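You operate a simulated robot arm through the tools that you are given. There is no shell and no other tool. Be economical: measure what you need, move in short steps, check, and stop when the job is done.

You run a simulated two-armed robot. Do the job below in one go: nothing can be reset, and whatever is moved stays where it is left.

Task
Carry the black pan with both arms and set it on the top of the corner table.

The check looks at the end state, three seconds after you hand in, the way a careful person would. Anything else that was tipped, shoved, dropped, spilled or broken makes it a failure.

Robot
Two 7-joint arms with two-finger parallel grippers on one trunk, on a base that drives. Base frame: it is fixed to the floor where the robot stands at the start and does not move with it; the origin is under the middle of the robot, x ahead of it, y to its left, z up; the surface under the hand at the start is at about z = 0.86. Readings come in m, rad, newtons and seconds.
The left shoulder is at the start at [0.05, 0.165, 1.18], the right one opposite. With the tool pointing down near the work surface each hand reaches from about 0.22 to 0.7 m from the robot's upright axis, wherever it stands, measured 20 degrees to its own side. Places, roughly: black pan (19x25x6 cm) [0.6, -0.1, 0.9]; top of the corner table [-3.9, 1.3, 0.8]. Payload 3.91 kg a hand.
Tool frame (each hand has its own): the origin (TCP) lies between the finger pads and is the grasp point; the fingertips stand 0.03 m ahead of it; z points along the fingers, y is the line along which they close. Largest opening 0.11 m; finger width 0.02, thickness 0.01; the body of the gripper, 0.048 by 0.112 m, starts 0.055 m behind the TCP.
Orientation is that of the tool frame in the base frame, as a unit quaternion [w, x, y, z]. With the fingers straight down and closing along the base's y, the tool's x points along the base's -x, its y along +y and its z along -z.

Tools
- The arms move only by the tool apply_moves. It takes "left_commands", "right_commands" or both (then of equal length, played together; a hand with none holds still); each is a list that holds one entry, the list of rows, each a list of 7 numbers: the shift along the tool's x, y, z in units of 25 mm (1.0 is 25 mm), then the turn, a rotation vector about the tool's x, y, z in units of 4 degrees (1.0 is 4 degrees), then the gripper command, from -1 (fully open) to 1 (shut), values between in proportion. In form: [[[x, y, z, wx, wy, wz, claw], ...]]. A call has 1 to 12 rows; each row shifts and turns the commanded pose from where the row before left it, along the tool's axes as they then stand. A call with a number of a shift or a turn outside -1 to 1 is refused whole. Each row takes 0.2 s and may step no farther than 0.05 m and 0.15 rad from the row before; otherwise, or with a gripper value out of range, the whole call is refused. A pose out of reach is approached as far as the arm can. The call stops where the force on the tool passes 40 N (or 10 N more than at its start, if that is more) or the arm is blocked; 0.2 s more then pass. The fingers move at their own pace (about 0.045 m/s each) and stop on an object; they squeeze with about 40 N. The grip force told is the motor's: it shows also when the fingers shut on nothing. Time passes only in rows, and 0.2 s behind the last, so rows that do not move let the fingers close. The reply holds the time, the measured pose of the TCP, the force on the tool along the base axes, the opening and the grip force, in the units named above and with some noise, with the torque about the TCP (base axes, N m) and any sound that the robot's microphone picked up, and new pictures: "pictures" is both (left out), scene, wrist or none (wrist: the cameras of the hands that moved).
- Cameras (640 x 400 px; columns grow to the right, rows downward): "scene" is now at [0.1182, -0.0059, 1.3526]; the picture's right is [-0.09, -1.00, 0.00], its down [-0.54, 0.05, -0.84] and it looks along [0.83, -0.08, -0.55] (base axes); focal length 276 px, centre (320, 200). "left" rides on the left gripper at [0.072, -0.017, -0.103] in its tool frame; the picture's right is [0.23, 0.97, 0.00], its down [-0.76, 0.18, -0.62] and it looks along [-0.61, 0.14, 0.78] (tool axes); focal length 222 px, centre (320, 200). "right" rides on the right gripper at [0.072, 0.017, -0.103] in its tool frame; the picture's right is [-0.23, 0.97, 0.00], its down [-0.76, -0.18, -0.62] and it looks along [-0.61, -0.14, 0.78] (tool axes); focal length 222 px, centre (320, 200). There is no depth. A picture from a camera that has moved, and an enlarged one, comes with that camera's place and axes in the base frame and with its lens.
- lift_body(by): slides the trunk up (or, below 0, down) by that many m; the arms and the scene camera ride with it, the base frame stays. It gives what a move gives, with no picture.
- base_move(legs): drives the robot by 1 to 6 legs, each [ahead, left, turn to the left] in m, m and rad, along the robot's own axes; the way and the turn of a leg run together, so that a leg with both is an arc; at most 1.5 m and 3.142 rad a leg. The arms and the cameras ride along, it lands a little off, and it stops where it bumps. It gives what a move gives, and a new picture of the scene camera.
- aim_head(pan, tilt): turns the head with the scene camera to pan (to the left, within 1.396 rad either way) and tilt (down, from -0.506 to 1.204), counted from straight ahead of the robot. It gives what a move gives, and a new picture of the scene camera.
- close_up(camera, box): a new picture of the part [left, top, right, bottom] of that camera's present view, enlarged. It takes no simulated time.
- close_job(): hands the job in; it is judged then, once.

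Work in short steps. Places have to be worked out from the pictures, the camera data and where the tool is seen: move nearer, look again, correct. Check each grasp and each placing, and mend what went wrong. You have 120 turns and 260 pictures in all, those below and enlarged ones among them. Open the grippers and draw the arms clear of the work before you hand the job in, unless the task says otherwise; then end with one line.

The tools are called after "Call:" by a JSON object that holds its "name" and its "arguments". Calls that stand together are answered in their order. apply_moves: Moves the arms, as the interface text tells. Its arguments: {"type":"object","properties":{"left_commands":{"type":"array","items":{"type":"array","items":{"type":"array","items":{"type":"number"}}}},"right_commands":{"type":"array","items":{"type":"array","items":{"type":"array","items":{"type":"number"}}}},"pictures":{"type":"string","enum":["both","scene","wrist","none"]}},"required":[]} The other tools are called the same way: lift_body (by) slides the trunk up or down; base_move (legs) drives the base; aim_head (pan, tilt) turns the head that bears the scene camera; close_up (camera, box) takes an enlarged picture of a part of a camera's view; close_job () hands the job in.

At the start:

```text
time_s: 0.0
left_tcp_pos: [0.4629, 0.1252, 1.1751]
left_tcp_rot: [0.0, -0.001, 1.0, 0.001]
left_contact_force: [0.9, 0.1, 0.1]
left_wrist_torque: [-0.02, 0.0, -0.03]
left_grip_width: 0.1102
left_gripper_force: 0.0
right_tcp_pos: [0.3614, -0.2073, 1.1015]
right_tcp_rot: [0.0, 0.0, 1.0, 0.0]
right_contact_force: [-0.3, 0.1, 0.8]
right_wrist_torque: [-0.01, -0.01, -0.02]
right_grip_width: 0.1099
right_gripper_force: 0.1
trunk travel left (down, up): [-0.4, 0.103]
robot x, y, heading: [0.0016, -0.0011, -0.0]
head pan, tilt: [-0.094, 0.576]
```

scene: 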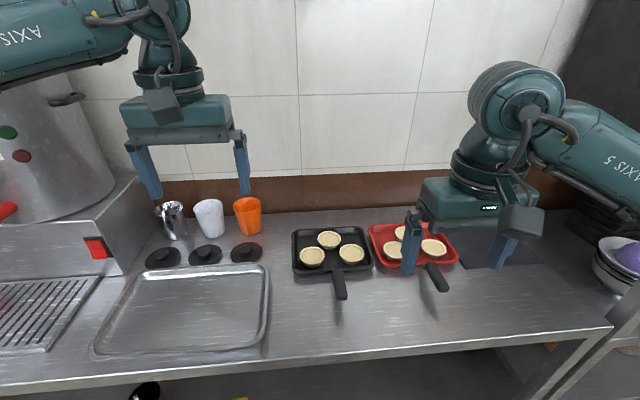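
right: 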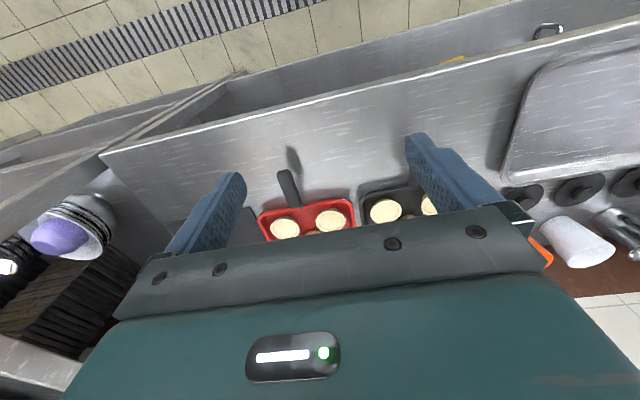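
left: 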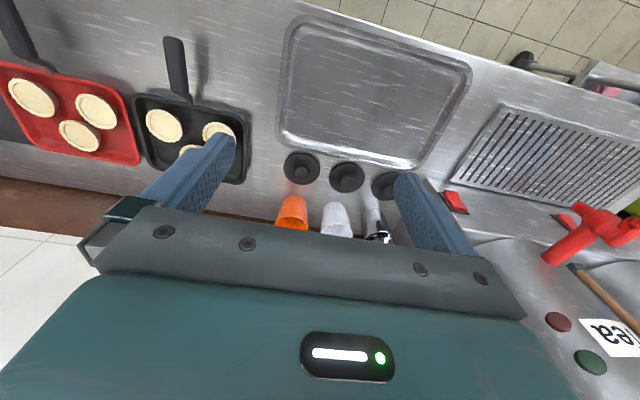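

The black pan holds three tarts and has its handle toward the robot, with the red pan beside it on the right. I take an enlarged look to measure it.

Call:
{"name": "close_up", "arguments": {"camera": "scene", "box": [260, 200, 480, 337]}}

Call:
{"name": "close_up", "arguments": {"camera": "left", "box": [0, 0, 320, 200]}}

```text
2.91 times, centred on (370, 268) of scene
camera zoom: at [0.1182, -0.0059, 1.3526], right [-0.09, -1.0, 0.0], down [-0.54, 0.05, -0.84], along [0.83, -0.08, -0.55], focal length 803 px, centre (174, 1)
```

zoom: 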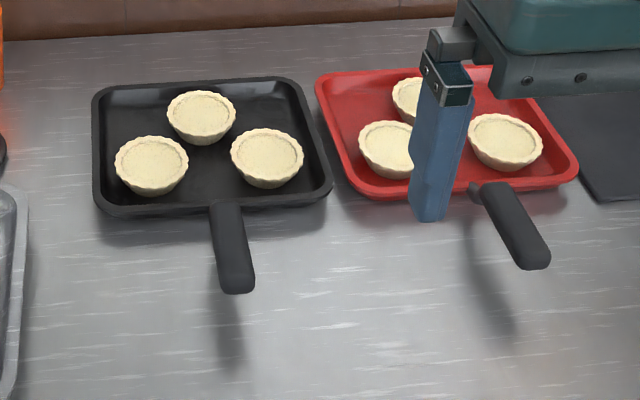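

```text
2.00 times, centred on (160, 100) of left
camera zoom: at [0.3914, 0.1085, 1.2783], right [-0.23, 0.97, 0.0], down [0.76, 0.18, 0.62], along [0.61, 0.14, -0.78], focal length 444 px, centre (640, 400)
```

zoom: 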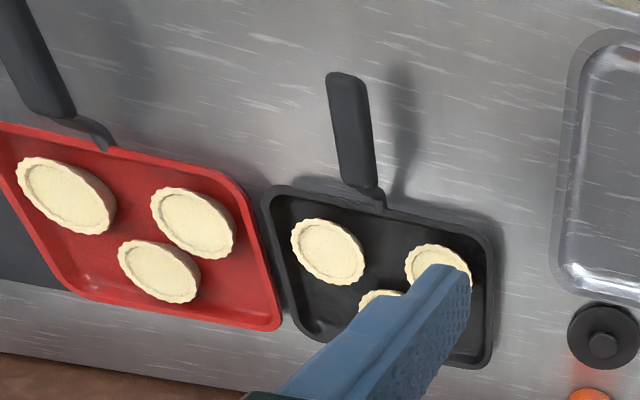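

The pan body spans about x 0.547–0.685 and y −0.173–0.013. Its handle reaches to about (0.45, −0.08). Before grasping I look around to plan the route to the corner table.

Call:
{"name": "aim_head", "arguments": {"pan": 1.39, "tilt": 0.45}}

Call:
{"name": "aim_head", "arguments": {"pan": -1.39, "tilt": 0.45}}

```text
time_s: 1.6
left_tcp_pos: [0.4644, 0.1254, 1.1744]
left_tcp_rot: [0.0, 0.0, 1.0, -0.001]
left_contact_force: [0.5, -1.1, -0.9]
left_wrist_torque: [0.0, 0.03, 0.0]
left_grip_width: 0.1101
left_gripper_force: 0.1
right_tcp_pos: [0.3619, -0.2081, 1.1004]
right_tcp_rot: [0.0, 0.001, 1.0, 0.0]
right_contact_force: [0.1, -0.4, -0.8]
right_wrist_torque: [0.01, 0.02, 0.02]
right_grip_width: 0.1099
right_gripper_force: 0.0
trunk travel left (down, up): [-0.4, 0.103]
robot x, y, heading: [-0.0001, 0.0027, 0.001]
head pan, tilt: [1.389, 0.45]
camera scene: at [0.0462, 0.0929, 1.364], right [0.98, -0.18, 0.0], down [-0.08, -0.43, -0.9], along [0.16, 0.89, -0.44], focal length 276 px, centre (320, 200)
```

scene: 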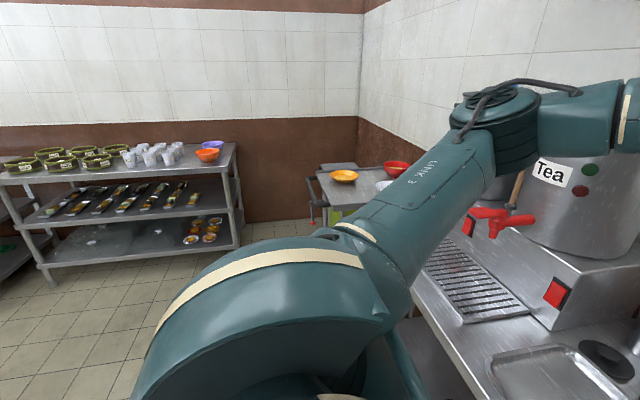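

```text
time_s: 4.0
left_tcp_pos: [0.4638, 0.1259, 1.1749]
left_tcp_rot: [0.001, -0.001, 1.0, 0.0]
left_contact_force: [0.4, 0.0, -0.4]
left_wrist_torque: [0.0, 0.01, -0.04]
left_grip_width: 0.1099
left_gripper_force: 0.0
right_tcp_pos: [0.3626, -0.2067, 1.1007]
right_tcp_rot: [-0.001, 0.0, 1.0, 0.0]
right_contact_force: [0.4, -0.3, -0.3]
right_wrist_torque: [-0.01, -0.01, 0.01]
right_grip_width: 0.1101
right_gripper_force: 0.2
trunk travel left (down, up): [-0.4, 0.103]
robot x, y, heading: [-0.0001, -0.003, 0.001]
head pan, tilt: [-1.389, 0.45]
camera scene: at [0.0461, -0.0879, 1.364], right [-0.98, -0.18, 0.0], down [-0.08, 0.43, -0.9], along [0.16, -0.89, -0.44], focal length 276 px, centre (320, 200)
```

scene: 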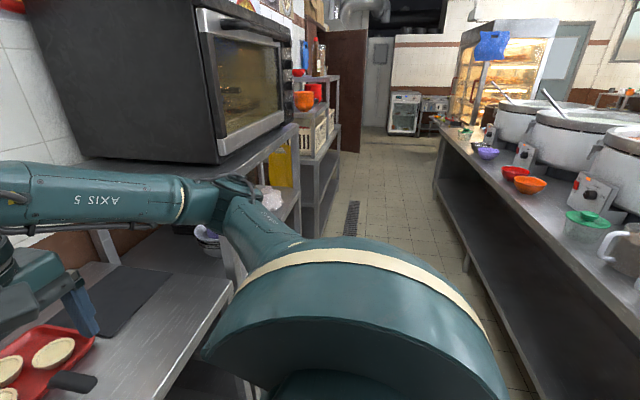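

The aisle is narrow, with a counter behind the robot at x ≈ −0.46, and the floor is open to the left. I aim the head back at the pan. Then I move the left hand above the far part of the pan's left wall and the right hand above the handle, still high.

Call:
{"name": "aim_head", "arguments": {"pan": -0.1, "tilt": 0.65}}

Call:
{"name": "apply_moves", "arguments": {"left_commands": [[[-0.94, -0.59, 0.3, 0, 0, 0, 0.1], [-0.94, -0.59, 0.3, 0, 0, 0, 0.1], [-0.94, -0.59, 0.3, 0, 0, 0, 0.1], [-0.94, -0.59, 0.3, 0, 0, 0, 0.1], [-0.94, -0.59, 0.3, 0, 0, 0, 0.1], [-0.94, -0.59, 0.3, 0, 0, 0, 0.1], [-0.94, -0.59, 0.3, 0, 0, 0, 0.1], [-0.94, -0.59, 0.3, 0, 0, 0, 0.1], [0, 0, 0, 0, 0, 0, 0.1]]], "right_commands": [[[-0.615, 0.635, 0.3, 0, 0, 0, -0.27], [-0.615, 0.635, 0.3, 0, 0, 0, -0.27], [-0.615, 0.635, 0.3, 0, 0, 0, -0.27], [-0.615, 0.635, 0.3, 0, 0, 0, -0.27], [-0.615, 0.635, 0.3, 0, 0, 0, -0.27], [-0.615, 0.635, 0.3, 0, 0, 0, -0.27], [-0.615, 0.635, 0.3, 0, 0, 0, -0.27], [-0.615, 0.635, 0.3, 0, 0, 0, -0.27], [0, 0, 0, 0, 0, 0, -0.27]]]}}

```text
time_s: 5.5
left_tcp_pos: [0.4639, 0.1257, 1.1755]
left_tcp_rot: [0.0, 0.0, 1.0, 0.001]
left_contact_force: [-0.4, 0.0, 0.4]
left_wrist_torque: [0.04, 0.01, -0.03]
left_grip_width: 0.1101
left_gripper_force: 0.0
right_tcp_pos: [0.3625, -0.2079, 1.1019]
right_tcp_rot: [0.0, 0.0, 1.0, 0.0]
right_contact_force: [0.9, 0.0, -0.4]
right_wrist_torque: [0.01, 0.02, 0.01]
right_grip_width: 0.1101
right_gripper_force: 0.1
trunk travel left (down, up): [-0.4, 0.103]
robot x, y, heading: [-0.0006, -0.0022, -0.001]
head pan, tilt: [-0.099, 0.649]
camera scene: at [0.1159, -0.0062, 1.3462], right [-0.1, -0.99, 0.0], down [-0.6, 0.06, -0.8], along [0.79, -0.08, -0.6], focal length 276 px, centre (320, 200)
```

scene: 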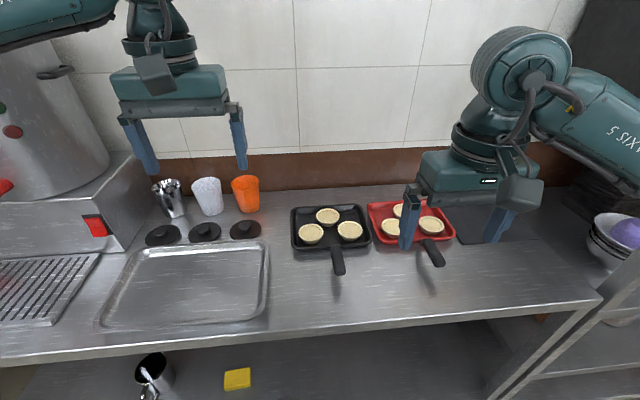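

```text
time_s: 7.5
left_tcp_pos: [0.6148, 0.0291, 1.1179]
left_tcp_rot: [0.0, -0.002, 1.0, 0.001]
left_contact_force: [0.9, 0.0, 0.0]
left_wrist_torque: [-0.03, -0.03, 0.02]
left_grip_width: 0.0495
left_gripper_force: 0.0
left hand out of reach, approached as far as the arm can: row 7, 8
right_tcp_pos: [0.4843, -0.077, 1.0413]
right_tcp_rot: [0.0, 0.0, 1.0, 0.0]
right_contact_force: [-0.7, -1.2, 0.8]
right_wrist_torque: [-0.03, -0.01, 0.01]
right_grip_width: 0.07
right_gripper_force: 0.1
trunk travel left (down, up): [-0.4, 0.103]
robot x, y, heading: [0.0009, 0.0017, 0.0]
head pan, tilt: [-0.099, 0.649]
camera scene: at [0.1159, -0.0058, 1.3462], right [-0.1, -1.0, 0.0], down [-0.6, 0.06, -0.8], along [0.79, -0.08, -0.6], focal length 276 px, centre (320, 200)
camera right: at [0.4105, -0.0625, 1.1449], right [0.23, 0.97, 0.0], down [0.76, -0.18, 0.62], along [0.61, -0.14, -0.78], focal length 222 px, centre (320, 200)
camera left: at [0.5408, 0.0128, 1.2216], right [-0.23, 0.97, 0.0], down [0.76, 0.18, 0.62], along [0.61, 0.14, -0.78], focal length 222 px, centre (320, 200)
```

scene: 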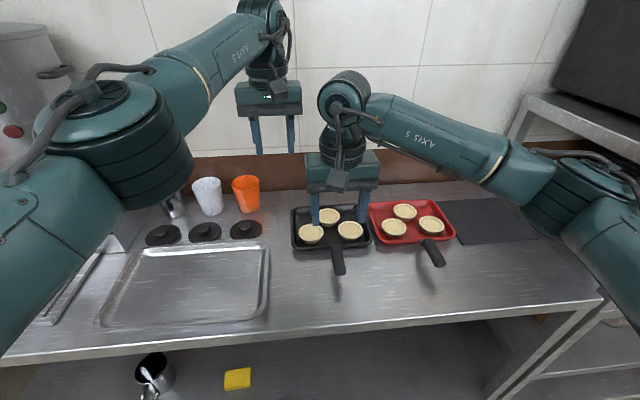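
right: 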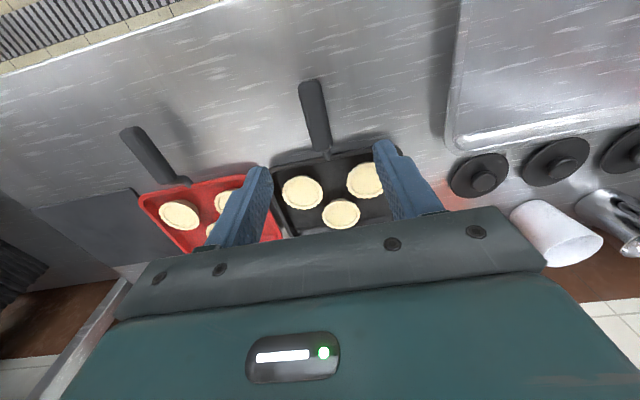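
left: 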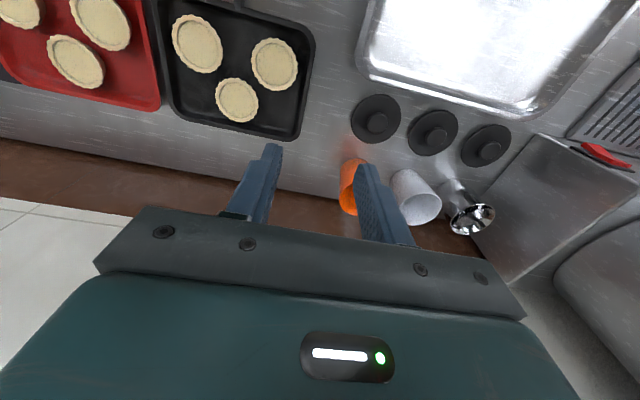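

The left arm runs out of reach at that height, so I drive ahead about 6 cm.

Call:
{"name": "base_move", "arguments": {"legs": [[0.06, 0, 0]]}}

```text
time_s: 8.5
left_tcp_pos: [0.6737, 0.0293, 1.1172]
left_tcp_rot: [0.0, -0.001, 1.0, 0.0]
left_contact_force: [-0.1, 0.0, 0.0]
left_wrist_torque: [-0.01, 0.05, 0.0]
left_grip_width: 0.0492
left_gripper_force: 0.0
right_tcp_pos: [0.5435, -0.08, 1.0404]
right_tcp_rot: [-0.001, 0.0, 1.0, 0.0]
right_contact_force: [1.6, 0.8, -1.3]
right_wrist_torque: [0.03, -0.02, -0.03]
right_grip_width: 0.0699
right_gripper_force: 0.2
trunk travel left (down, up): [-0.4, 0.103]
robot x, y, heading: [0.0612, -0.0039, -0.001]
head pan, tilt: [-0.099, 0.649]
camera scene: at [0.1759, -0.0061, 1.3461], right [-0.1, -1.0, 0.0], down [-0.6, 0.06, -0.8], along [0.79, -0.08, -0.61], focal length 276 px, centre (320, 200)
```

scene: 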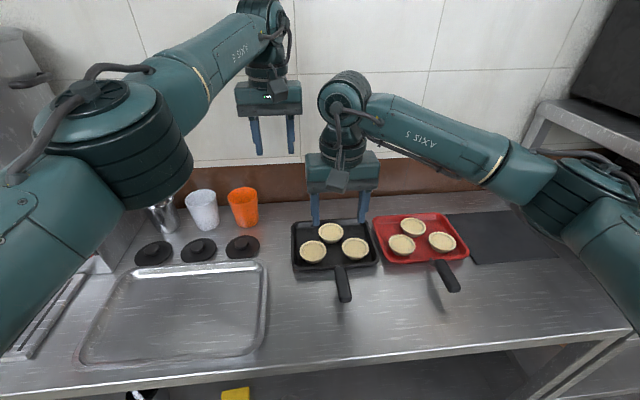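

Drive worked. I align both hands in x and y at this height and check.

Call:
{"name": "apply_moves", "arguments": {"left_commands": [[[0.29, -0.28, 0, 0, 0, 0, 0.1], [0.29, -0.28, 0, 0, 0, 0, 0.1], [0.29, -0.28, 0.4, 0, 0, 0, 0.1], [0, 0, 1, 0, 0, 0, 0.1], [0, 0, 1, 0, 0, 0, 0.1], [0, 0, 0, 0, 0, 0, 0.1]]], "right_commands": [[[0.78, 0, 0, 0, 0, 0, -0.27], [0.78, 0, 0, 0, 0, 0, -0.27], [0.78, 0, 0, 0, 0, 0, -0.27], [0, 0, 1, 0, 0, 0, -0.27], [0, 0, 1, 0, 0, 0, -0.27], [0, 0, 0, 0, 0, 0, -0.27]]]}}

```text
time_s: 9.9
left_tcp_pos: [0.6508, 0.0072, 1.0574]
left_tcp_rot: [0.001, 0.0, 1.0, 0.0]
left_contact_force: [-0.4, 0.7, 0.2]
left_wrist_torque: [-0.04, -0.02, 0.01]
left_grip_width: 0.0497
left_gripper_force: 0.0
right_tcp_pos: [0.4843, -0.0811, 0.9919]
right_tcp_rot: [-0.001, 0.0, 1.0, 0.0]
right_contact_force: [-0.1, 0.2, 0.5]
right_wrist_torque: [-0.01, 0.01, 0.01]
right_grip_width: 0.0698
right_gripper_force: 0.1
trunk travel left (down, up): [-0.4, 0.103]
robot x, y, heading: [0.0614, 0.0012, -0.0]
head pan, tilt: [-0.099, 0.649]
camera scene: at [0.1748, -0.0061, 1.3462], right [-0.1, -0.99, 0.0], down [-0.6, 0.06, -0.8], along [0.79, -0.08, -0.6], focal length 276 px, centre (320, 200)
camera right: at [0.4109, -0.0642, 1.0952], right [0.23, 0.97, 0.0], down [0.76, -0.18, 0.62], along [0.61, -0.14, -0.78], focal length 222 px, centre (320, 200)
camera left: at [0.5788, -0.0094, 1.1609], right [-0.23, 0.97, 0.0], down [0.76, 0.18, 0.62], along [0.61, 0.14, -0.78], focal length 222 px, centre (320, 200)
```

scene: 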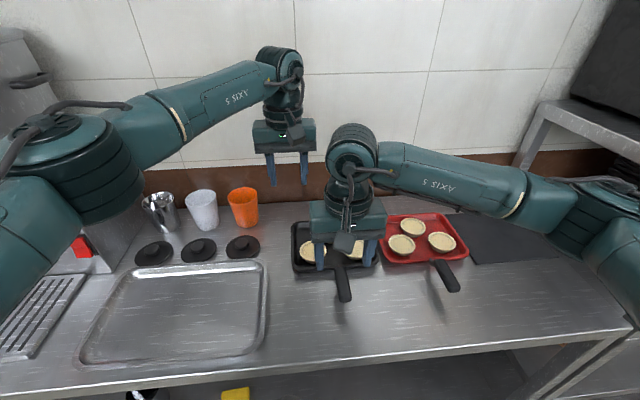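
right: 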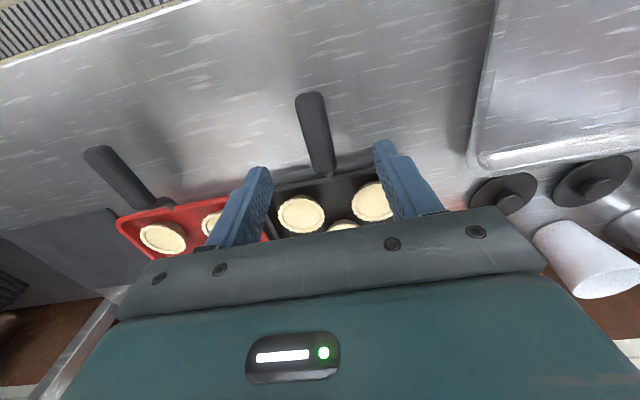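
left: 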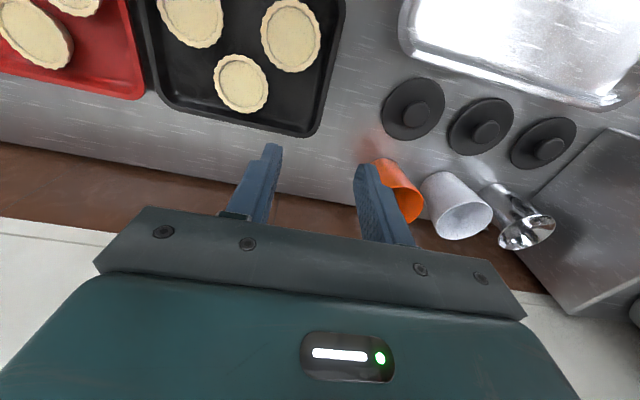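

Both hands line up with my estimates: wall at y ≈ 0.013 and handle at y ≈ −0.083. I descend most of the way.

Call:
{"name": "apply_moves", "arguments": {"left_commands": [[[0, 0, 0.9, 0, 0, 0, 0.1], [0, 0, 0.9, 0, 0, 0, 0.1], [0, 0, 0.9, 0, 0, 0, 0.1], [0, 0, 0.9, 0, 0, 0, 0.1], [0, 0, 0.9, 0, 0, 0, 0.1], [0, 0, 0.5, 0, 0, 0, 0.1], [0, 0, 0, 0, 0, 0, 0.1]]], "right_commands": [[[0, 0, 0.4, 0, 0, 0, -0.27], [0, 0, 0.5, 0, 0, 0, -0.27], [0, 0, 0.5, 0, 0, 0, -0.27], [0, 0, 0.5, 0, 0, 0, -0.27], [0, 0, 0.5, 0, 0, 0, -0.27], [0, 0, 0.5, 0, 0, 0, -0.27], [0, 0, 0, 0, 0, 0, -0.27]]]}}

Call:
{"name": "close_up", "arguments": {"camera": "scene", "box": [240, 180, 440, 305]}}

Call:
{"name": "close_up", "arguments": {"camera": "left", "box": [120, 0, 440, 200]}}

Call:
{"name": "close_up", "arguments": {"camera": "right", "box": [180, 50, 500, 250]}}

```text
time_s: 11.5
left_tcp_pos: [0.6524, 0.0079, 0.9336]
left_tcp_rot: [0.001, -0.001, 1.0, 0.0]
left_contact_force: [-0.4, -0.2, 0.5]
left_wrist_torque: [0.02, -0.01, 0.0]
left_grip_width: 0.0492
left_gripper_force: 0.1
right_tcp_pos: [0.4855, -0.0787, 0.9179]
right_tcp_rot: [-0.001, 0.0, 1.0, 0.001]
right_contact_force: [-0.2, -0.1, 0.4]
right_wrist_torque: [0.01, 0.01, 0.0]
right_grip_width: 0.0697
right_gripper_force: 0.0
trunk travel left (down, up): [-0.4, 0.103]
robot x, y, heading: [0.0589, 0.0008, -0.001]
head pan, tilt: [-0.099, 0.649]
camera scene: at [0.1749, -0.0061, 1.3462], right [-0.1, -1.0, 0.0], down [-0.6, 0.06, -0.8], along [0.79, -0.08, -0.6], focal length 276 px, centre (320, 200)
camera right: at [0.4117, -0.0623, 1.0216], right [0.23, 0.97, 0.0], down [0.76, -0.18, 0.62], along [0.61, -0.14, -0.78], focal length 222 px, centre (320, 200)
camera left: at [0.579, -0.0085, 1.0366], right [-0.23, 0.97, 0.0], down [0.76, 0.18, 0.62], along [0.61, 0.14, -0.78], focal length 222 px, centre (320, 200)
```

scene: 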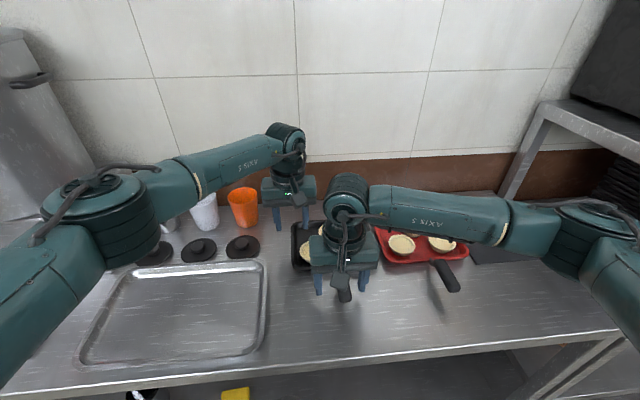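
right: 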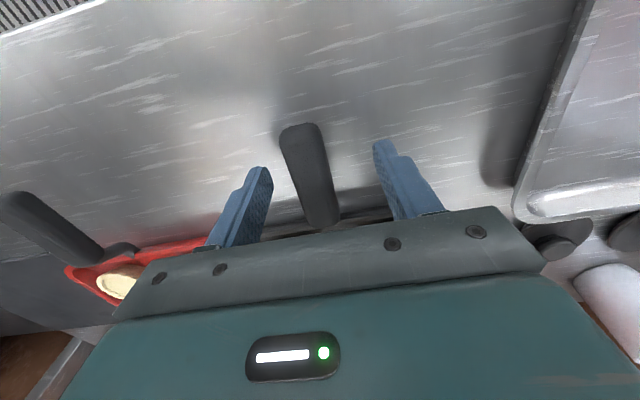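
left: 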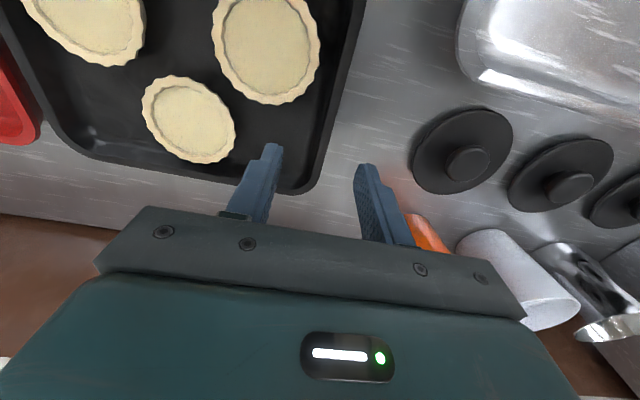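

```text
3.20 times, centred on (340, 242) of scene
camera zoom: at [0.1749, -0.0061, 1.3462], right [-0.1, -1.0, 0.0], down [-0.6, 0.06, -0.8], along [0.79, -0.08, -0.6], focal length 883 px, centre (256, 64)
```

zoom: 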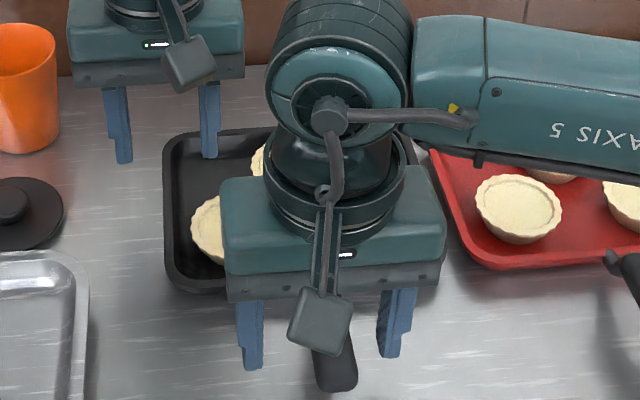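

```text
2.00 times, centred on (280, 100) of left
camera zoom: at [0.579, -0.0085, 1.0366], right [-0.23, 0.97, 0.0], down [0.76, 0.18, 0.62], along [0.61, 0.14, -0.78], focal length 444 px, centre (400, 400)
```

zoom: 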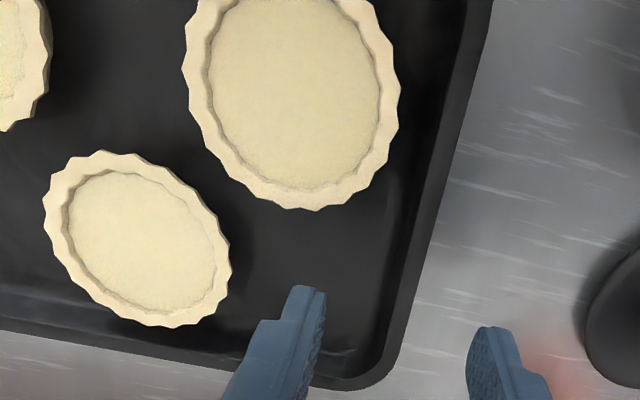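

```text
2.00 times, centred on (340, 150) of right
camera zoom: at [0.4117, -0.0623, 1.0216], right [0.23, 0.97, 0.0], down [0.76, -0.18, 0.62], along [0.61, -0.14, -0.78], focal length 444 px, centre (280, 300)
```

zoom: 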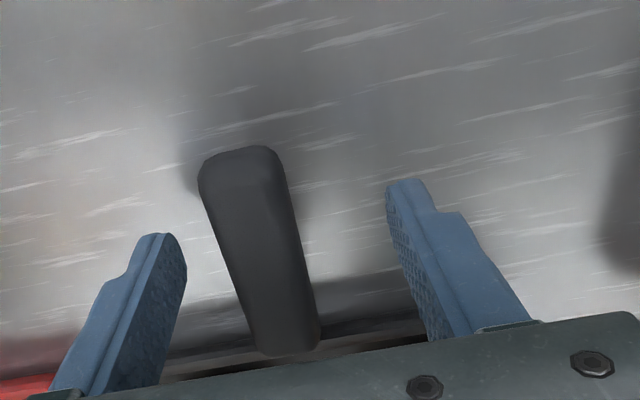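

The fingers straddle the left wall clear of the tarts, and the right fingers straddle the handle. I lower the last bit and then close both gently.

Call:
{"name": "apply_moves", "arguments": {"left_commands": [[[0, 0, 0.45, 0, 0, 0, 0.1], [0, 0, 0.45, 0, 0, 0, 0.1], [0, 0, 0.4, 0, 0, 0, 0.1], [0, 0, 0, 0, 0, 0, 0.1]]], "right_commands": [[[0, -0.06, 0.2, 0, 0, 0, -0.27], [0, -0.06, 0.2, 0, 0, 0, -0.27], [0, 0, 0.1, 0, 0, 0, -0.27], [0, 0, 0, 0, 0, 0, -0.27]]], "pictures": "wrist"}}

Call:
{"name": "close_up", "arguments": {"camera": "left", "box": [120, 0, 440, 200]}}

```text
time_s: 12.5
left_tcp_pos: [0.6513, 0.0092, 0.8997]
left_tcp_rot: [0.0, 0.0, 1.0, 0.001]
left_contact_force: [0.1, 0.5, -0.7]
left_wrist_torque: [0.04, -0.01, 0.0]
left_grip_width: 0.0497
left_gripper_force: 0.1
right_tcp_pos: [0.4851, -0.0813, 0.9058]
right_tcp_rot: [0.0, 0.0, 1.0, 0.0]
right_contact_force: [0.0, 0.6, 0.0]
right_wrist_torque: [0.0, 0.01, 0.02]
right_grip_width: 0.0698
right_gripper_force: 0.1
trunk travel left (down, up): [-0.4, 0.103]
robot x, y, heading: [0.0596, 0.0022, 0.003]
head pan, tilt: [-0.099, 0.649]
camera right: at [0.4115, -0.0655, 1.0096], right [0.23, 0.97, 0.0], down [0.76, -0.18, 0.62], along [0.61, -0.14, -0.78], focal length 222 px, centre (320, 200)
camera left: at [0.5783, -0.0086, 1.0042], right [-0.23, 0.97, 0.0], down [0.76, 0.18, 0.62], along [0.61, 0.14, -0.78], focal length 222 px, centre (320, 200)
```

right: 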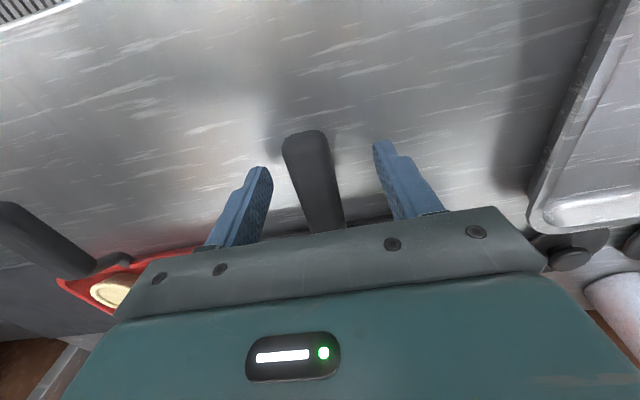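
left: 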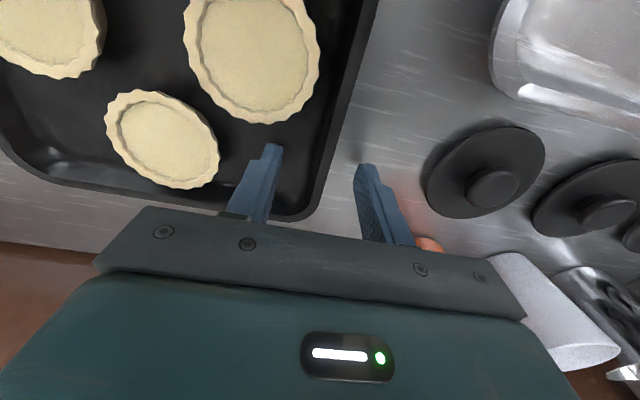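

```text
2.00 times, centred on (280, 100) of left
camera zoom: at [0.5783, -0.0086, 1.0042], right [-0.23, 0.97, 0.0], down [0.76, 0.18, 0.62], along [0.61, 0.14, -0.78], focal length 444 px, centre (400, 400)
```

zoom: 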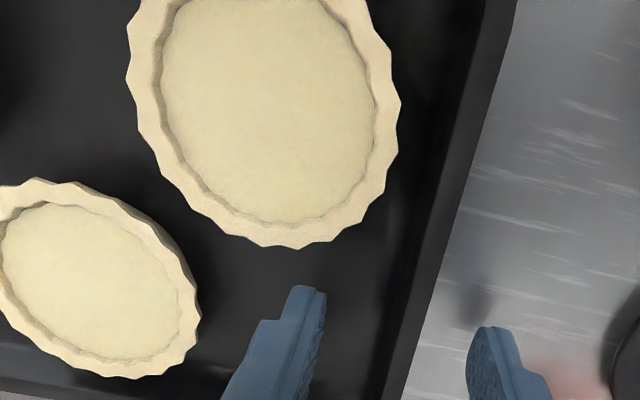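

Both are placed well, with no contact. I close both grippers.

Call:
{"name": "apply_moves", "arguments": {"left_commands": [[[0, 0, 0, 0, 0, 0, 0.4], [0, 0, 0, 0, 0, 0, 0.7], [0, 0, 0, 0, 0, 0, 1], [0, 0, 0, 0, 0, 0, 1], [0, 0, 0, 0, 0, 0, 1], [0, 0, 0, 0, 0, 0, 1]]], "right_commands": [[[0, 0, 0, 0, 0, 0, 0.1], [0, 0, 0, 0, 0, 0, 0.4], [0, 0, 0, 0, 0, 0, 0.7], [0, 0, 0, 0, 0, 0, 1], [0, 0, 0, 0, 0, 0, 1], [0, 0, 0, 0, 0, 0, 1]]]}}

```text
time_s: 13.9
left_tcp_pos: [0.6509, 0.0096, 0.9006]
left_tcp_rot: [0.0, -0.001, 1.0, 0.001]
left_contact_force: [0.6, 4.2, 0.7]
left_wrist_torque: [-0.39, -0.11, -0.55]
left_grip_width: 0.006
left_gripper_force: 39.7
right_tcp_pos: [0.4846, -0.0814, 0.9069]
right_tcp_rot: [0.0, -0.001, 1.0, 0.0]
right_contact_force: [-2.3, -5.0, 1.9]
right_wrist_torque: [0.05, 0.02, -0.15]
right_grip_width: 0.0237
right_gripper_force: 40.0
trunk travel left (down, up): [-0.4, 0.103]
robot x, y, heading: [0.0572, 0.0, -0.001]
head pan, tilt: [-0.099, 0.649]
camera scene: at [0.1748, -0.0061, 1.3462], right [-0.1, -0.99, 0.0], down [-0.6, 0.06, -0.8], along [0.79, -0.08, -0.6], focal length 276 px, centre (320, 200)
camera right: at [0.4114, -0.0655, 1.0097], right [0.23, 0.97, 0.0], down [0.76, -0.18, 0.62], along [0.61, -0.14, -0.78], focal length 222 px, centre (320, 200)
camera left: at [0.5783, -0.0082, 1.0043], right [-0.23, 0.97, 0.0], down [0.76, 0.18, 0.62], along [0.61, 0.14, -0.78], focal length 222 px, centre (320, 200)
```

scene: 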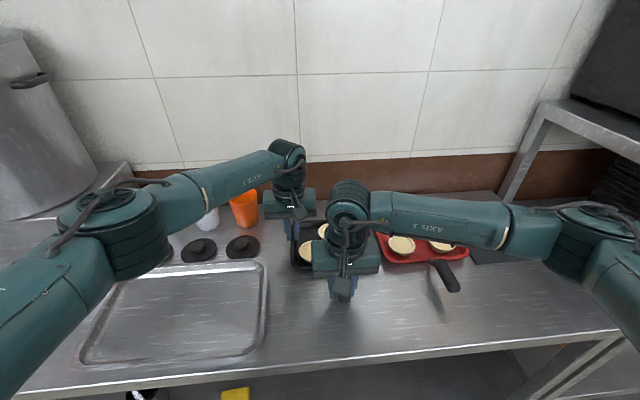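
right: 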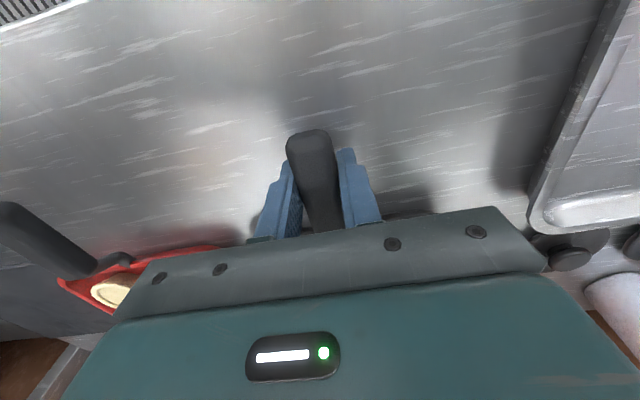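
left: 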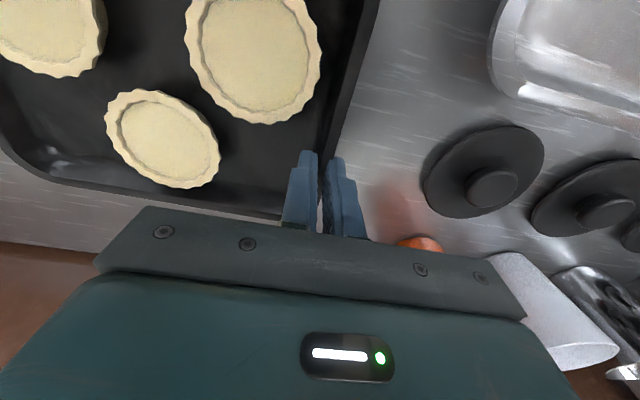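

Both grips are firm: 6 mm on the wall and 24 mm on the handle. I lift a little with the trunk, which keeps the two hands level.

Call:
{"name": "lift_body", "arguments": {"by": 0.03}}

Call:
{"name": "close_up", "arguments": {"camera": "left", "box": [0, 0, 640, 400]}}

Call:
{"name": "close_up", "arguments": {"camera": "scene", "box": [240, 180, 480, 330]}}

```text
time_s: 14.6
left_tcp_pos: [0.6508, 0.0104, 0.931]
left_tcp_rot: [0.001, -0.001, 1.0, 0.0]
left_contact_force: [2.5, 5.8, -0.8]
left_wrist_torque: [-0.31, 0.13, -0.58]
left_grip_width: 0.0059
left_gripper_force: 40.1
right_tcp_pos: [0.4847, -0.0808, 0.9362]
right_tcp_rot: [-0.001, 0.002, 1.0, 0.0]
right_contact_force: [-1.7, -6.3, -2.8]
right_wrist_torque: [0.35, 0.19, -0.26]
right_grip_width: 0.0238
right_gripper_force: 39.8
trunk travel left (down, up): [-0.43, 0.073]
robot x, y, heading: [0.0603, 0.003, -0.001]
head pan, tilt: [-0.099, 0.649]
```

```text
1.00 times, centred on (320, 200) of left (not enlarged: the box is as wide or as high as the picture)
camera zoom: at [0.5789, -0.0083, 1.034], right [-0.23, 0.97, 0.0], down [0.76, 0.18, 0.62], along [0.61, 0.14, -0.78], focal length 222 px, centre (320, 200)
```

zoom: 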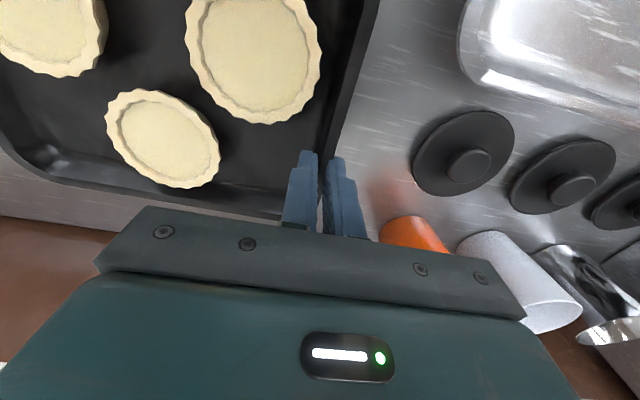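

```text
2.67 times, centred on (360, 255) of scene
camera zoom: at [0.1755, -0.0062, 1.3761], right [-0.1, -1.0, 0.0], down [-0.6, 0.06, -0.8], along [0.79, -0.08, -0.61], focal length 736 px, centre (213, 53)
```

zoom: 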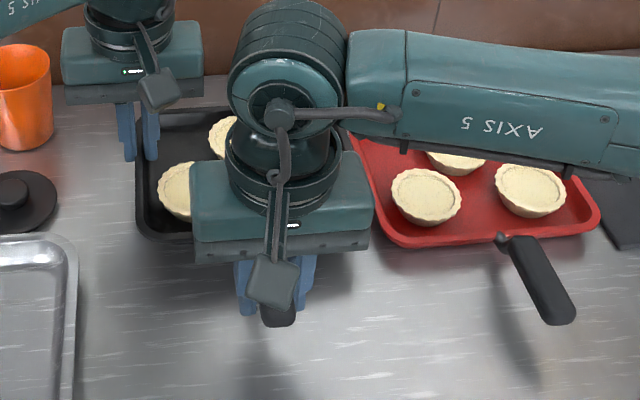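

The pan is up cleanly and the tarts have not moved. I raise it further, then pull both hands together toward the robot in small steps.

Call:
{"name": "lift_body", "arguments": {"by": 0.07}}

Call:
{"name": "apply_moves", "arguments": {"left_commands": [[[0.3, 0, 0, 0, 0, 0, 1], [0.6, 0, 0, 0, 0, 0, 1], [0.6, 0, 0, 0, 0, 0, 1], [0.6, 0, 0, 0, 0, 0, 1], [0.6, 0, 0, 0, 0, 0, 1], [0.6, 0, 0, 0, 0, 0, 1], [0.6, 0, 0, 0, 0, 0, 1], [0.6, 0, 0, 0, 0, 0, 1], [0.6, 0, 0, 0, 0, 0, 1], [0.6, 0, 0, 0, 0, 0, 1], [0.3, 0, 0, 0, 0, 0, 1], [0, 0, 0, 0, 0, 0, 1]]], "right_commands": [[[0.3, 0, 0, 0, 0, 0, 1], [0.6, 0, 0, 0, 0, 0, 1], [0.6, 0, 0, 0, 0, 0, 1], [0.6, 0, 0, 0, 0, 0, 1], [0.6, 0, 0, 0, 0, 0, 1], [0.6, 0, 0, 0, 0, 0, 1], [0.6, 0, 0, 0, 0, 0, 1], [0.6, 0, 0, 0, 0, 0, 1], [0.6, 0, 0, 0, 0, 0, 1], [0.6, 0, 0, 0, 0, 0, 1], [0.3, 0, 0, 0, 0, 0, 1], [0, 0, 0, 0, 0, 0, 1]]]}}

```text
time_s: 15.7
left_tcp_pos: [0.651, 0.0079, 1.001]
left_tcp_rot: [0.0, -0.001, 1.0, 0.001]
left_contact_force: [2.5, 8.3, 0.8]
left_wrist_torque: [-0.26, 0.25, -0.62]
left_grip_width: 0.0063
left_gripper_force: 39.8
right_tcp_pos: [0.4859, -0.0822, 1.0057]
right_tcp_rot: [-0.001, 0.001, 1.0, 0.0]
right_contact_force: [-2.4, -7.6, -4.2]
right_wrist_torque: [0.17, 0.27, -0.49]
right_grip_width: 0.0238
right_gripper_force: 40.2
trunk travel left (down, up): [-0.5, 0.003]
robot x, y, heading: [0.0596, -0.002, -0.001]
head pan, tilt: [-0.099, 0.649]
```

```text
time_s: 18.3
left_tcp_pos: [0.502, 0.0091, 0.9997]
left_tcp_rot: [0.0, 0.0, 1.0, 0.001]
left_contact_force: [3.2, 11.6, -4.8]
left_wrist_torque: [-0.15, -0.04, -0.65]
left_grip_width: 0.0058
left_gripper_force: 40.0
right_tcp_pos: [0.3348, -0.0808, 1.0053]
right_tcp_rot: [0.0, 0.0, 1.0, 0.0]
right_contact_force: [-3.9, -10.6, 0.9]
right_wrist_torque: [0.52, -0.3, -0.87]
right_grip_width: 0.0238
right_gripper_force: 39.8
trunk travel left (down, up): [-0.5, 0.003]
robot x, y, heading: [0.0619, -0.0005, 0.001]
head pan, tilt: [-0.099, 0.649]
camera scene: at [0.1752, -0.0062, 1.4462], right [-0.1, -0.99, 0.0], down [-0.6, 0.06, -0.8], along [0.79, -0.08, -0.6], focal length 276 px, centre (320, 200)
camera right: at [0.2614, -0.065, 1.1088], right [0.23, 0.97, 0.0], down [0.76, -0.18, 0.62], along [0.61, -0.14, -0.78], focal length 222 px, centre (320, 200)
camera left: at [0.4287, -0.0087, 1.1035], right [-0.23, 0.97, 0.0], down [0.76, 0.18, 0.62], along [0.61, 0.14, -0.78], focal length 222 px, centre (320, 200)
```

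scene: 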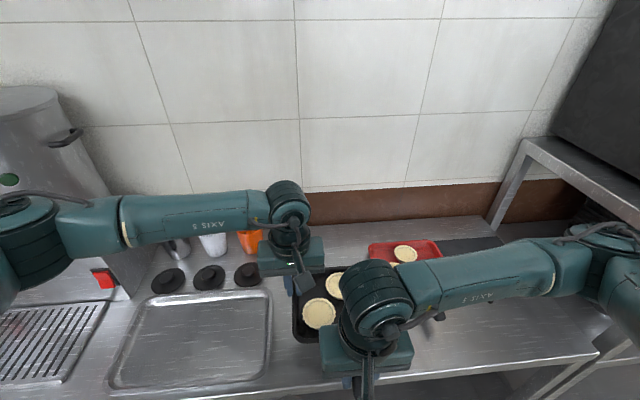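
right: 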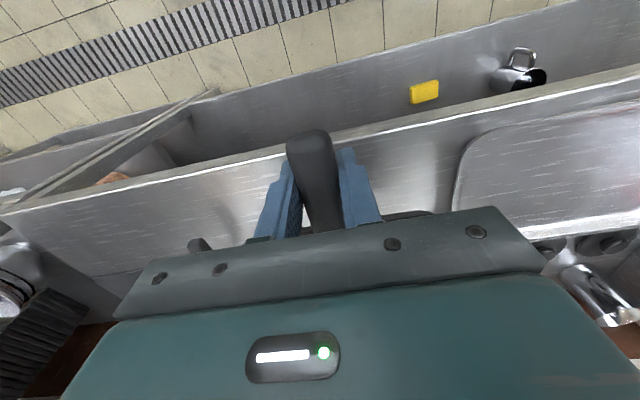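
left: 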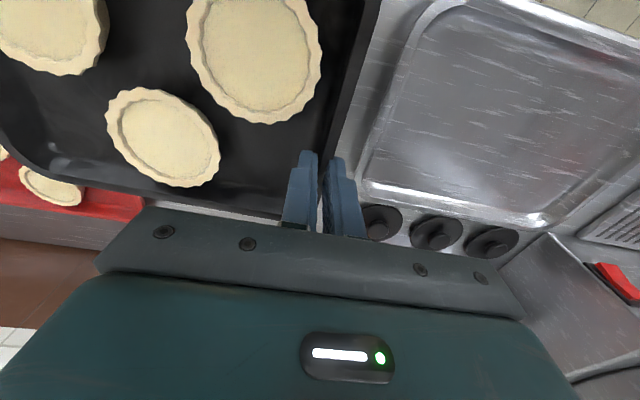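

Tarts are still fine. I relieve the slight sideways squeeze, back off to the starting x, and look left.

Call:
{"name": "apply_moves", "arguments": {"left_commands": [[[0, 0.06, 0, 0, 0, 0, 1], [0, 0, 0, 0, 0, 0, 1]]], "pictures": "none"}}

Call:
{"name": "base_move", "arguments": {"legs": [[-0.07, 0, 0]]}}

Call:
{"name": "aim_head", "arguments": {"pan": 1.2, "tilt": 0.5}}

```text
time_s: 18.9
left_tcp_pos: [0.5016, 0.0088, 1.001]
left_tcp_rot: [0.001, -0.001, 1.0, 0.0]
left_contact_force: [3.9, 9.6, -5.0]
left_wrist_torque: [-0.25, -0.36, -0.56]
left_grip_width: 0.0058
left_gripper_force: 39.7
right_tcp_pos: [0.3352, -0.0808, 1.0057]
right_tcp_rot: [-0.001, 0.0, 1.0, 0.001]
right_contact_force: [-3.5, -9.3, 2.0]
right_wrist_torque: [0.63, 0.01, -0.56]
right_grip_width: 0.0235
right_gripper_force: 39.5
trunk travel left (down, up): [-0.5, 0.003]
robot x, y, heading: [0.0587, 0.0005, -0.002]
head pan, tilt: [-0.099, 0.649]
```

```text
time_s: 19.9
left_tcp_pos: [0.4313, 0.0095, 1.0014]
left_tcp_rot: [0.002, -0.002, 1.0, 0.0]
left_contact_force: [4.1, 7.4, -1.0]
left_wrist_torque: [-0.24, -0.08, -0.59]
left_grip_width: 0.006
left_gripper_force: 40.0
right_tcp_pos: [0.2651, -0.0804, 1.0049]
right_tcp_rot: [0.0, 0.0, 1.0, 0.001]
right_contact_force: [-4.6, -8.2, -2.4]
right_wrist_torque: [0.39, 0.19, -0.4]
right_grip_width: 0.0237
right_gripper_force: 40.1
trunk travel left (down, up): [-0.5, 0.003]
robot x, y, heading: [-0.0122, 0.0001, 0.004]
head pan, tilt: [-0.099, 0.649]
camera scene: at [0.1047, -0.0061, 1.4463], right [-0.1, -1.0, 0.0], down [-0.6, 0.06, -0.8], along [0.79, -0.08, -0.6], focal length 276 px, centre (320, 200)
```

scene: 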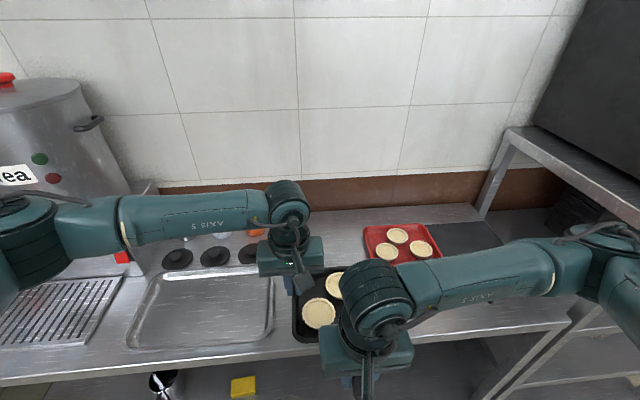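

```text
time_s: 21.4
left_tcp_pos: [0.4305, 0.0105, 1.0012]
left_tcp_rot: [0.0, -0.002, 1.0, 0.0]
left_contact_force: [-2.0, 5.2, -0.2]
left_wrist_torque: [-0.3, 0.21, -0.56]
left_grip_width: 0.0057
left_gripper_force: 40.1
right_tcp_pos: [0.2652, -0.0818, 1.005]
right_tcp_rot: [0.0, 0.0, 1.0, -0.001]
right_contact_force: [1.4, -5.5, -2.7]
right_wrist_torque: [0.33, 0.09, -0.46]
right_grip_width: 0.0237
right_gripper_force: 39.9
trunk travel left (down, up): [-0.5, 0.003]
robot x, y, heading: [-0.0135, -0.0007, 0.002]
head pan, tilt: [1.201, 0.499]
camera scene: at [0.0523, 0.0873, 1.4595], right [0.93, -0.36, 0.0], down [-0.17, -0.45, -0.88], along [0.32, 0.82, -0.48], focal length 276 px, centre (320, 200)
```

scene: 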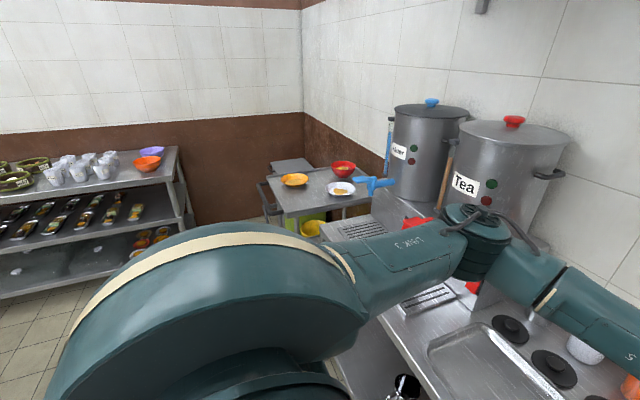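

The aisle to the left is clear at this x, and the taps stay beyond x ≈ 0.5. I strafe left 0.5 m and look back-left.

Call:
{"name": "base_move", "arguments": {"legs": [[0, 0.5, 0]]}}

Call:
{"name": "aim_head", "arguments": {"pan": 1.39, "tilt": 0.35}}

```text
time_s: 25.5
left_tcp_pos: [0.4327, 0.4468, 1.0002]
left_tcp_rot: [0.002, 0.009, 1.0, -0.004]
left_contact_force: [-0.2, -1.9, -2.0]
left_wrist_torque: [0.15, -0.12, -0.65]
left_grip_width: 0.0058
left_gripper_force: 39.6
right_tcp_pos: [0.2628, 0.359, 1.0032]
right_tcp_rot: [-0.005, 0.004, 1.0, -0.005]
right_contact_force: [-0.4, -4.7, -0.1]
right_wrist_torque: [0.56, 0.25, -0.26]
right_grip_width: 0.0237
right_gripper_force: 40.0
trunk travel left (down, up): [-0.5, 0.003]
robot x, y, heading: [-0.0091, 0.4451, 0.002]
head pan, tilt: [1.201, 0.499]
stopped in leg 1: the robot was blocked; the commanded pose is now the measured one
camera scene: at [0.0526, 0.5299, 1.4596], right [0.93, -0.36, 0.0], down [-0.17, -0.45, -0.88], along [0.32, 0.82, -0.48], focal length 276 px, centre (320, 200)
```

scene: 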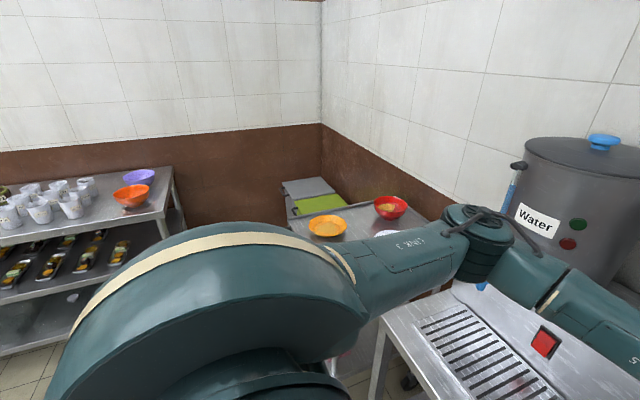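

```text
time_s: 26.2
left_tcp_pos: [0.4306, 0.4472, 1.001]
left_tcp_rot: [0.003, 0.007, 1.0, -0.003]
left_contact_force: [1.3, -1.1, -1.8]
left_wrist_torque: [0.49, -0.02, -0.73]
left_grip_width: 0.0057
left_gripper_force: 40.3
right_tcp_pos: [0.2644, 0.3603, 1.0047]
right_tcp_rot: [-0.004, 0.004, 1.0, -0.004]
right_contact_force: [0.9, -6.6, -1.3]
right_wrist_torque: [0.48, 0.1, -0.68]
right_grip_width: 0.0237
right_gripper_force: 40.1
trunk travel left (down, up): [-0.5, 0.003]
robot x, y, heading: [-0.0116, 0.4442, -0.001]
head pan, tilt: [1.389, 0.351]
camera scene: at [0.0365, 0.5363, 1.4733], right [0.98, -0.18, 0.0], down [-0.06, -0.34, -0.94], along [0.17, 0.92, -0.34], focal length 276 px, centre (320, 200)
```

scene: 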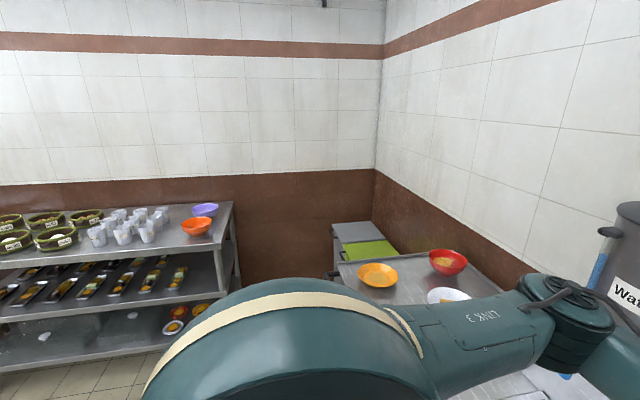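

Blocked after 0.445 m, probably because the left elbow met the water tap. I ease back right a little and back up to see whether there is space.

Call:
{"name": "base_move", "arguments": {"legs": [[0, -0.06, 0]]}}

Call:
{"name": "close_up", "arguments": {"camera": "scene", "box": [400, 200, 640, 350]}}

Call:
{"name": "aim_head", "arguments": {"pan": 0.8, "tilt": 0.65}}

```text
time_s: 27.4
left_tcp_pos: [0.4303, 0.3872, 1.0006]
left_tcp_rot: [0.003, 0.008, 1.0, -0.004]
left_contact_force: [-2.4, 6.8, -1.1]
left_wrist_torque: [-0.22, 0.32, -0.58]
left_grip_width: 0.0055
left_gripper_force: 39.5
right_tcp_pos: [0.2635, 0.3003, 1.004]
right_tcp_rot: [-0.003, 0.002, 1.0, -0.004]
right_contact_force: [2.2, -7.9, -1.8]
right_wrist_torque: [0.41, -0.19, -0.79]
right_grip_width: 0.024
right_gripper_force: 40.1
trunk travel left (down, up): [-0.5, 0.003]
robot x, y, heading: [-0.0086, 0.3827, -0.006]
head pan, tilt: [1.389, 0.351]
camera scene: at [0.0362, 0.4773, 1.4733], right [0.98, -0.18, 0.0], down [-0.06, -0.34, -0.94], along [0.17, 0.92, -0.34], focal length 276 px, centre (320, 200)
```

scene: 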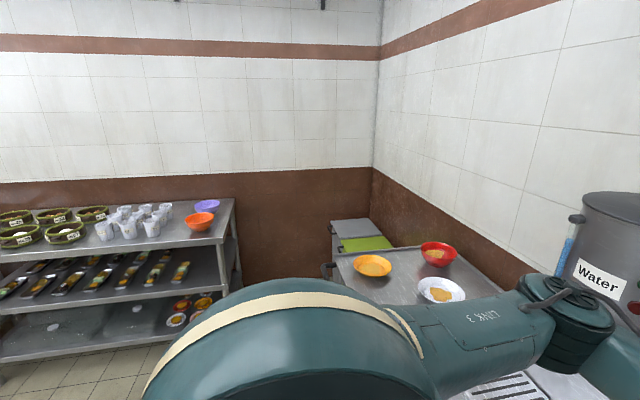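

```text
2.67 times, centred on (520, 275) of scene
camera zoom: at [0.0362, 0.4773, 1.4733], right [0.98, -0.18, 0.0], down [-0.06, -0.34, -0.94], along [0.17, 0.92, -0.34], focal length 736 px, centre (-213, 0)
```

zoom: 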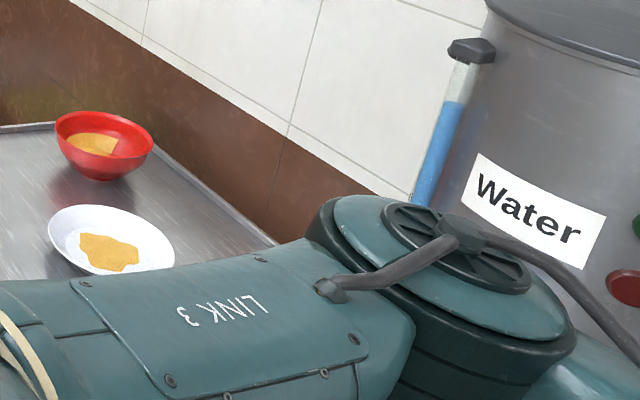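

```text
time_s: 28.4
left_tcp_pos: [0.4313, 0.3874, 1.0003]
left_tcp_rot: [0.003, 0.008, 1.0, -0.003]
left_contact_force: [-1.0, 4.2, -1.8]
left_wrist_torque: [-0.29, 0.04, -0.53]
left_grip_width: 0.0054
left_gripper_force: 39.5
right_tcp_pos: [0.2625, 0.2992, 1.0044]
right_tcp_rot: [-0.003, 0.003, 1.0, -0.006]
right_contact_force: [1.7, -6.0, -1.4]
right_wrist_torque: [0.44, 0.15, -0.54]
right_grip_width: 0.024
right_gripper_force: 40.0
trunk travel left (down, up): [-0.5, 0.003]
robot x, y, heading: [-0.0099, 0.387, 0.003]
head pan, tilt: [0.799, 0.649]
camera scene: at [0.0797, 0.4484, 1.4462], right [0.72, -0.7, 0.0], down [-0.42, -0.43, -0.8], along [0.56, 0.57, -0.6], focal length 276 px, centre (320, 200)
```

scene: 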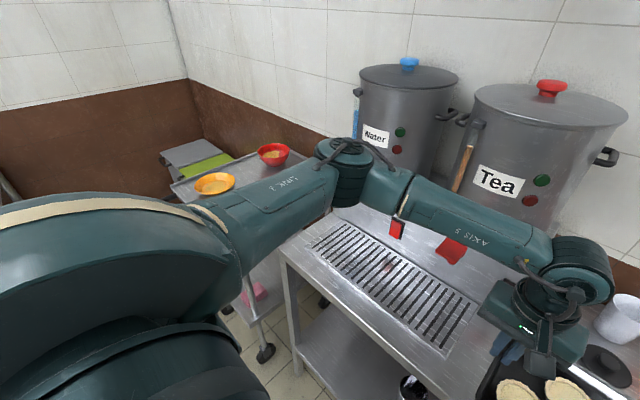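

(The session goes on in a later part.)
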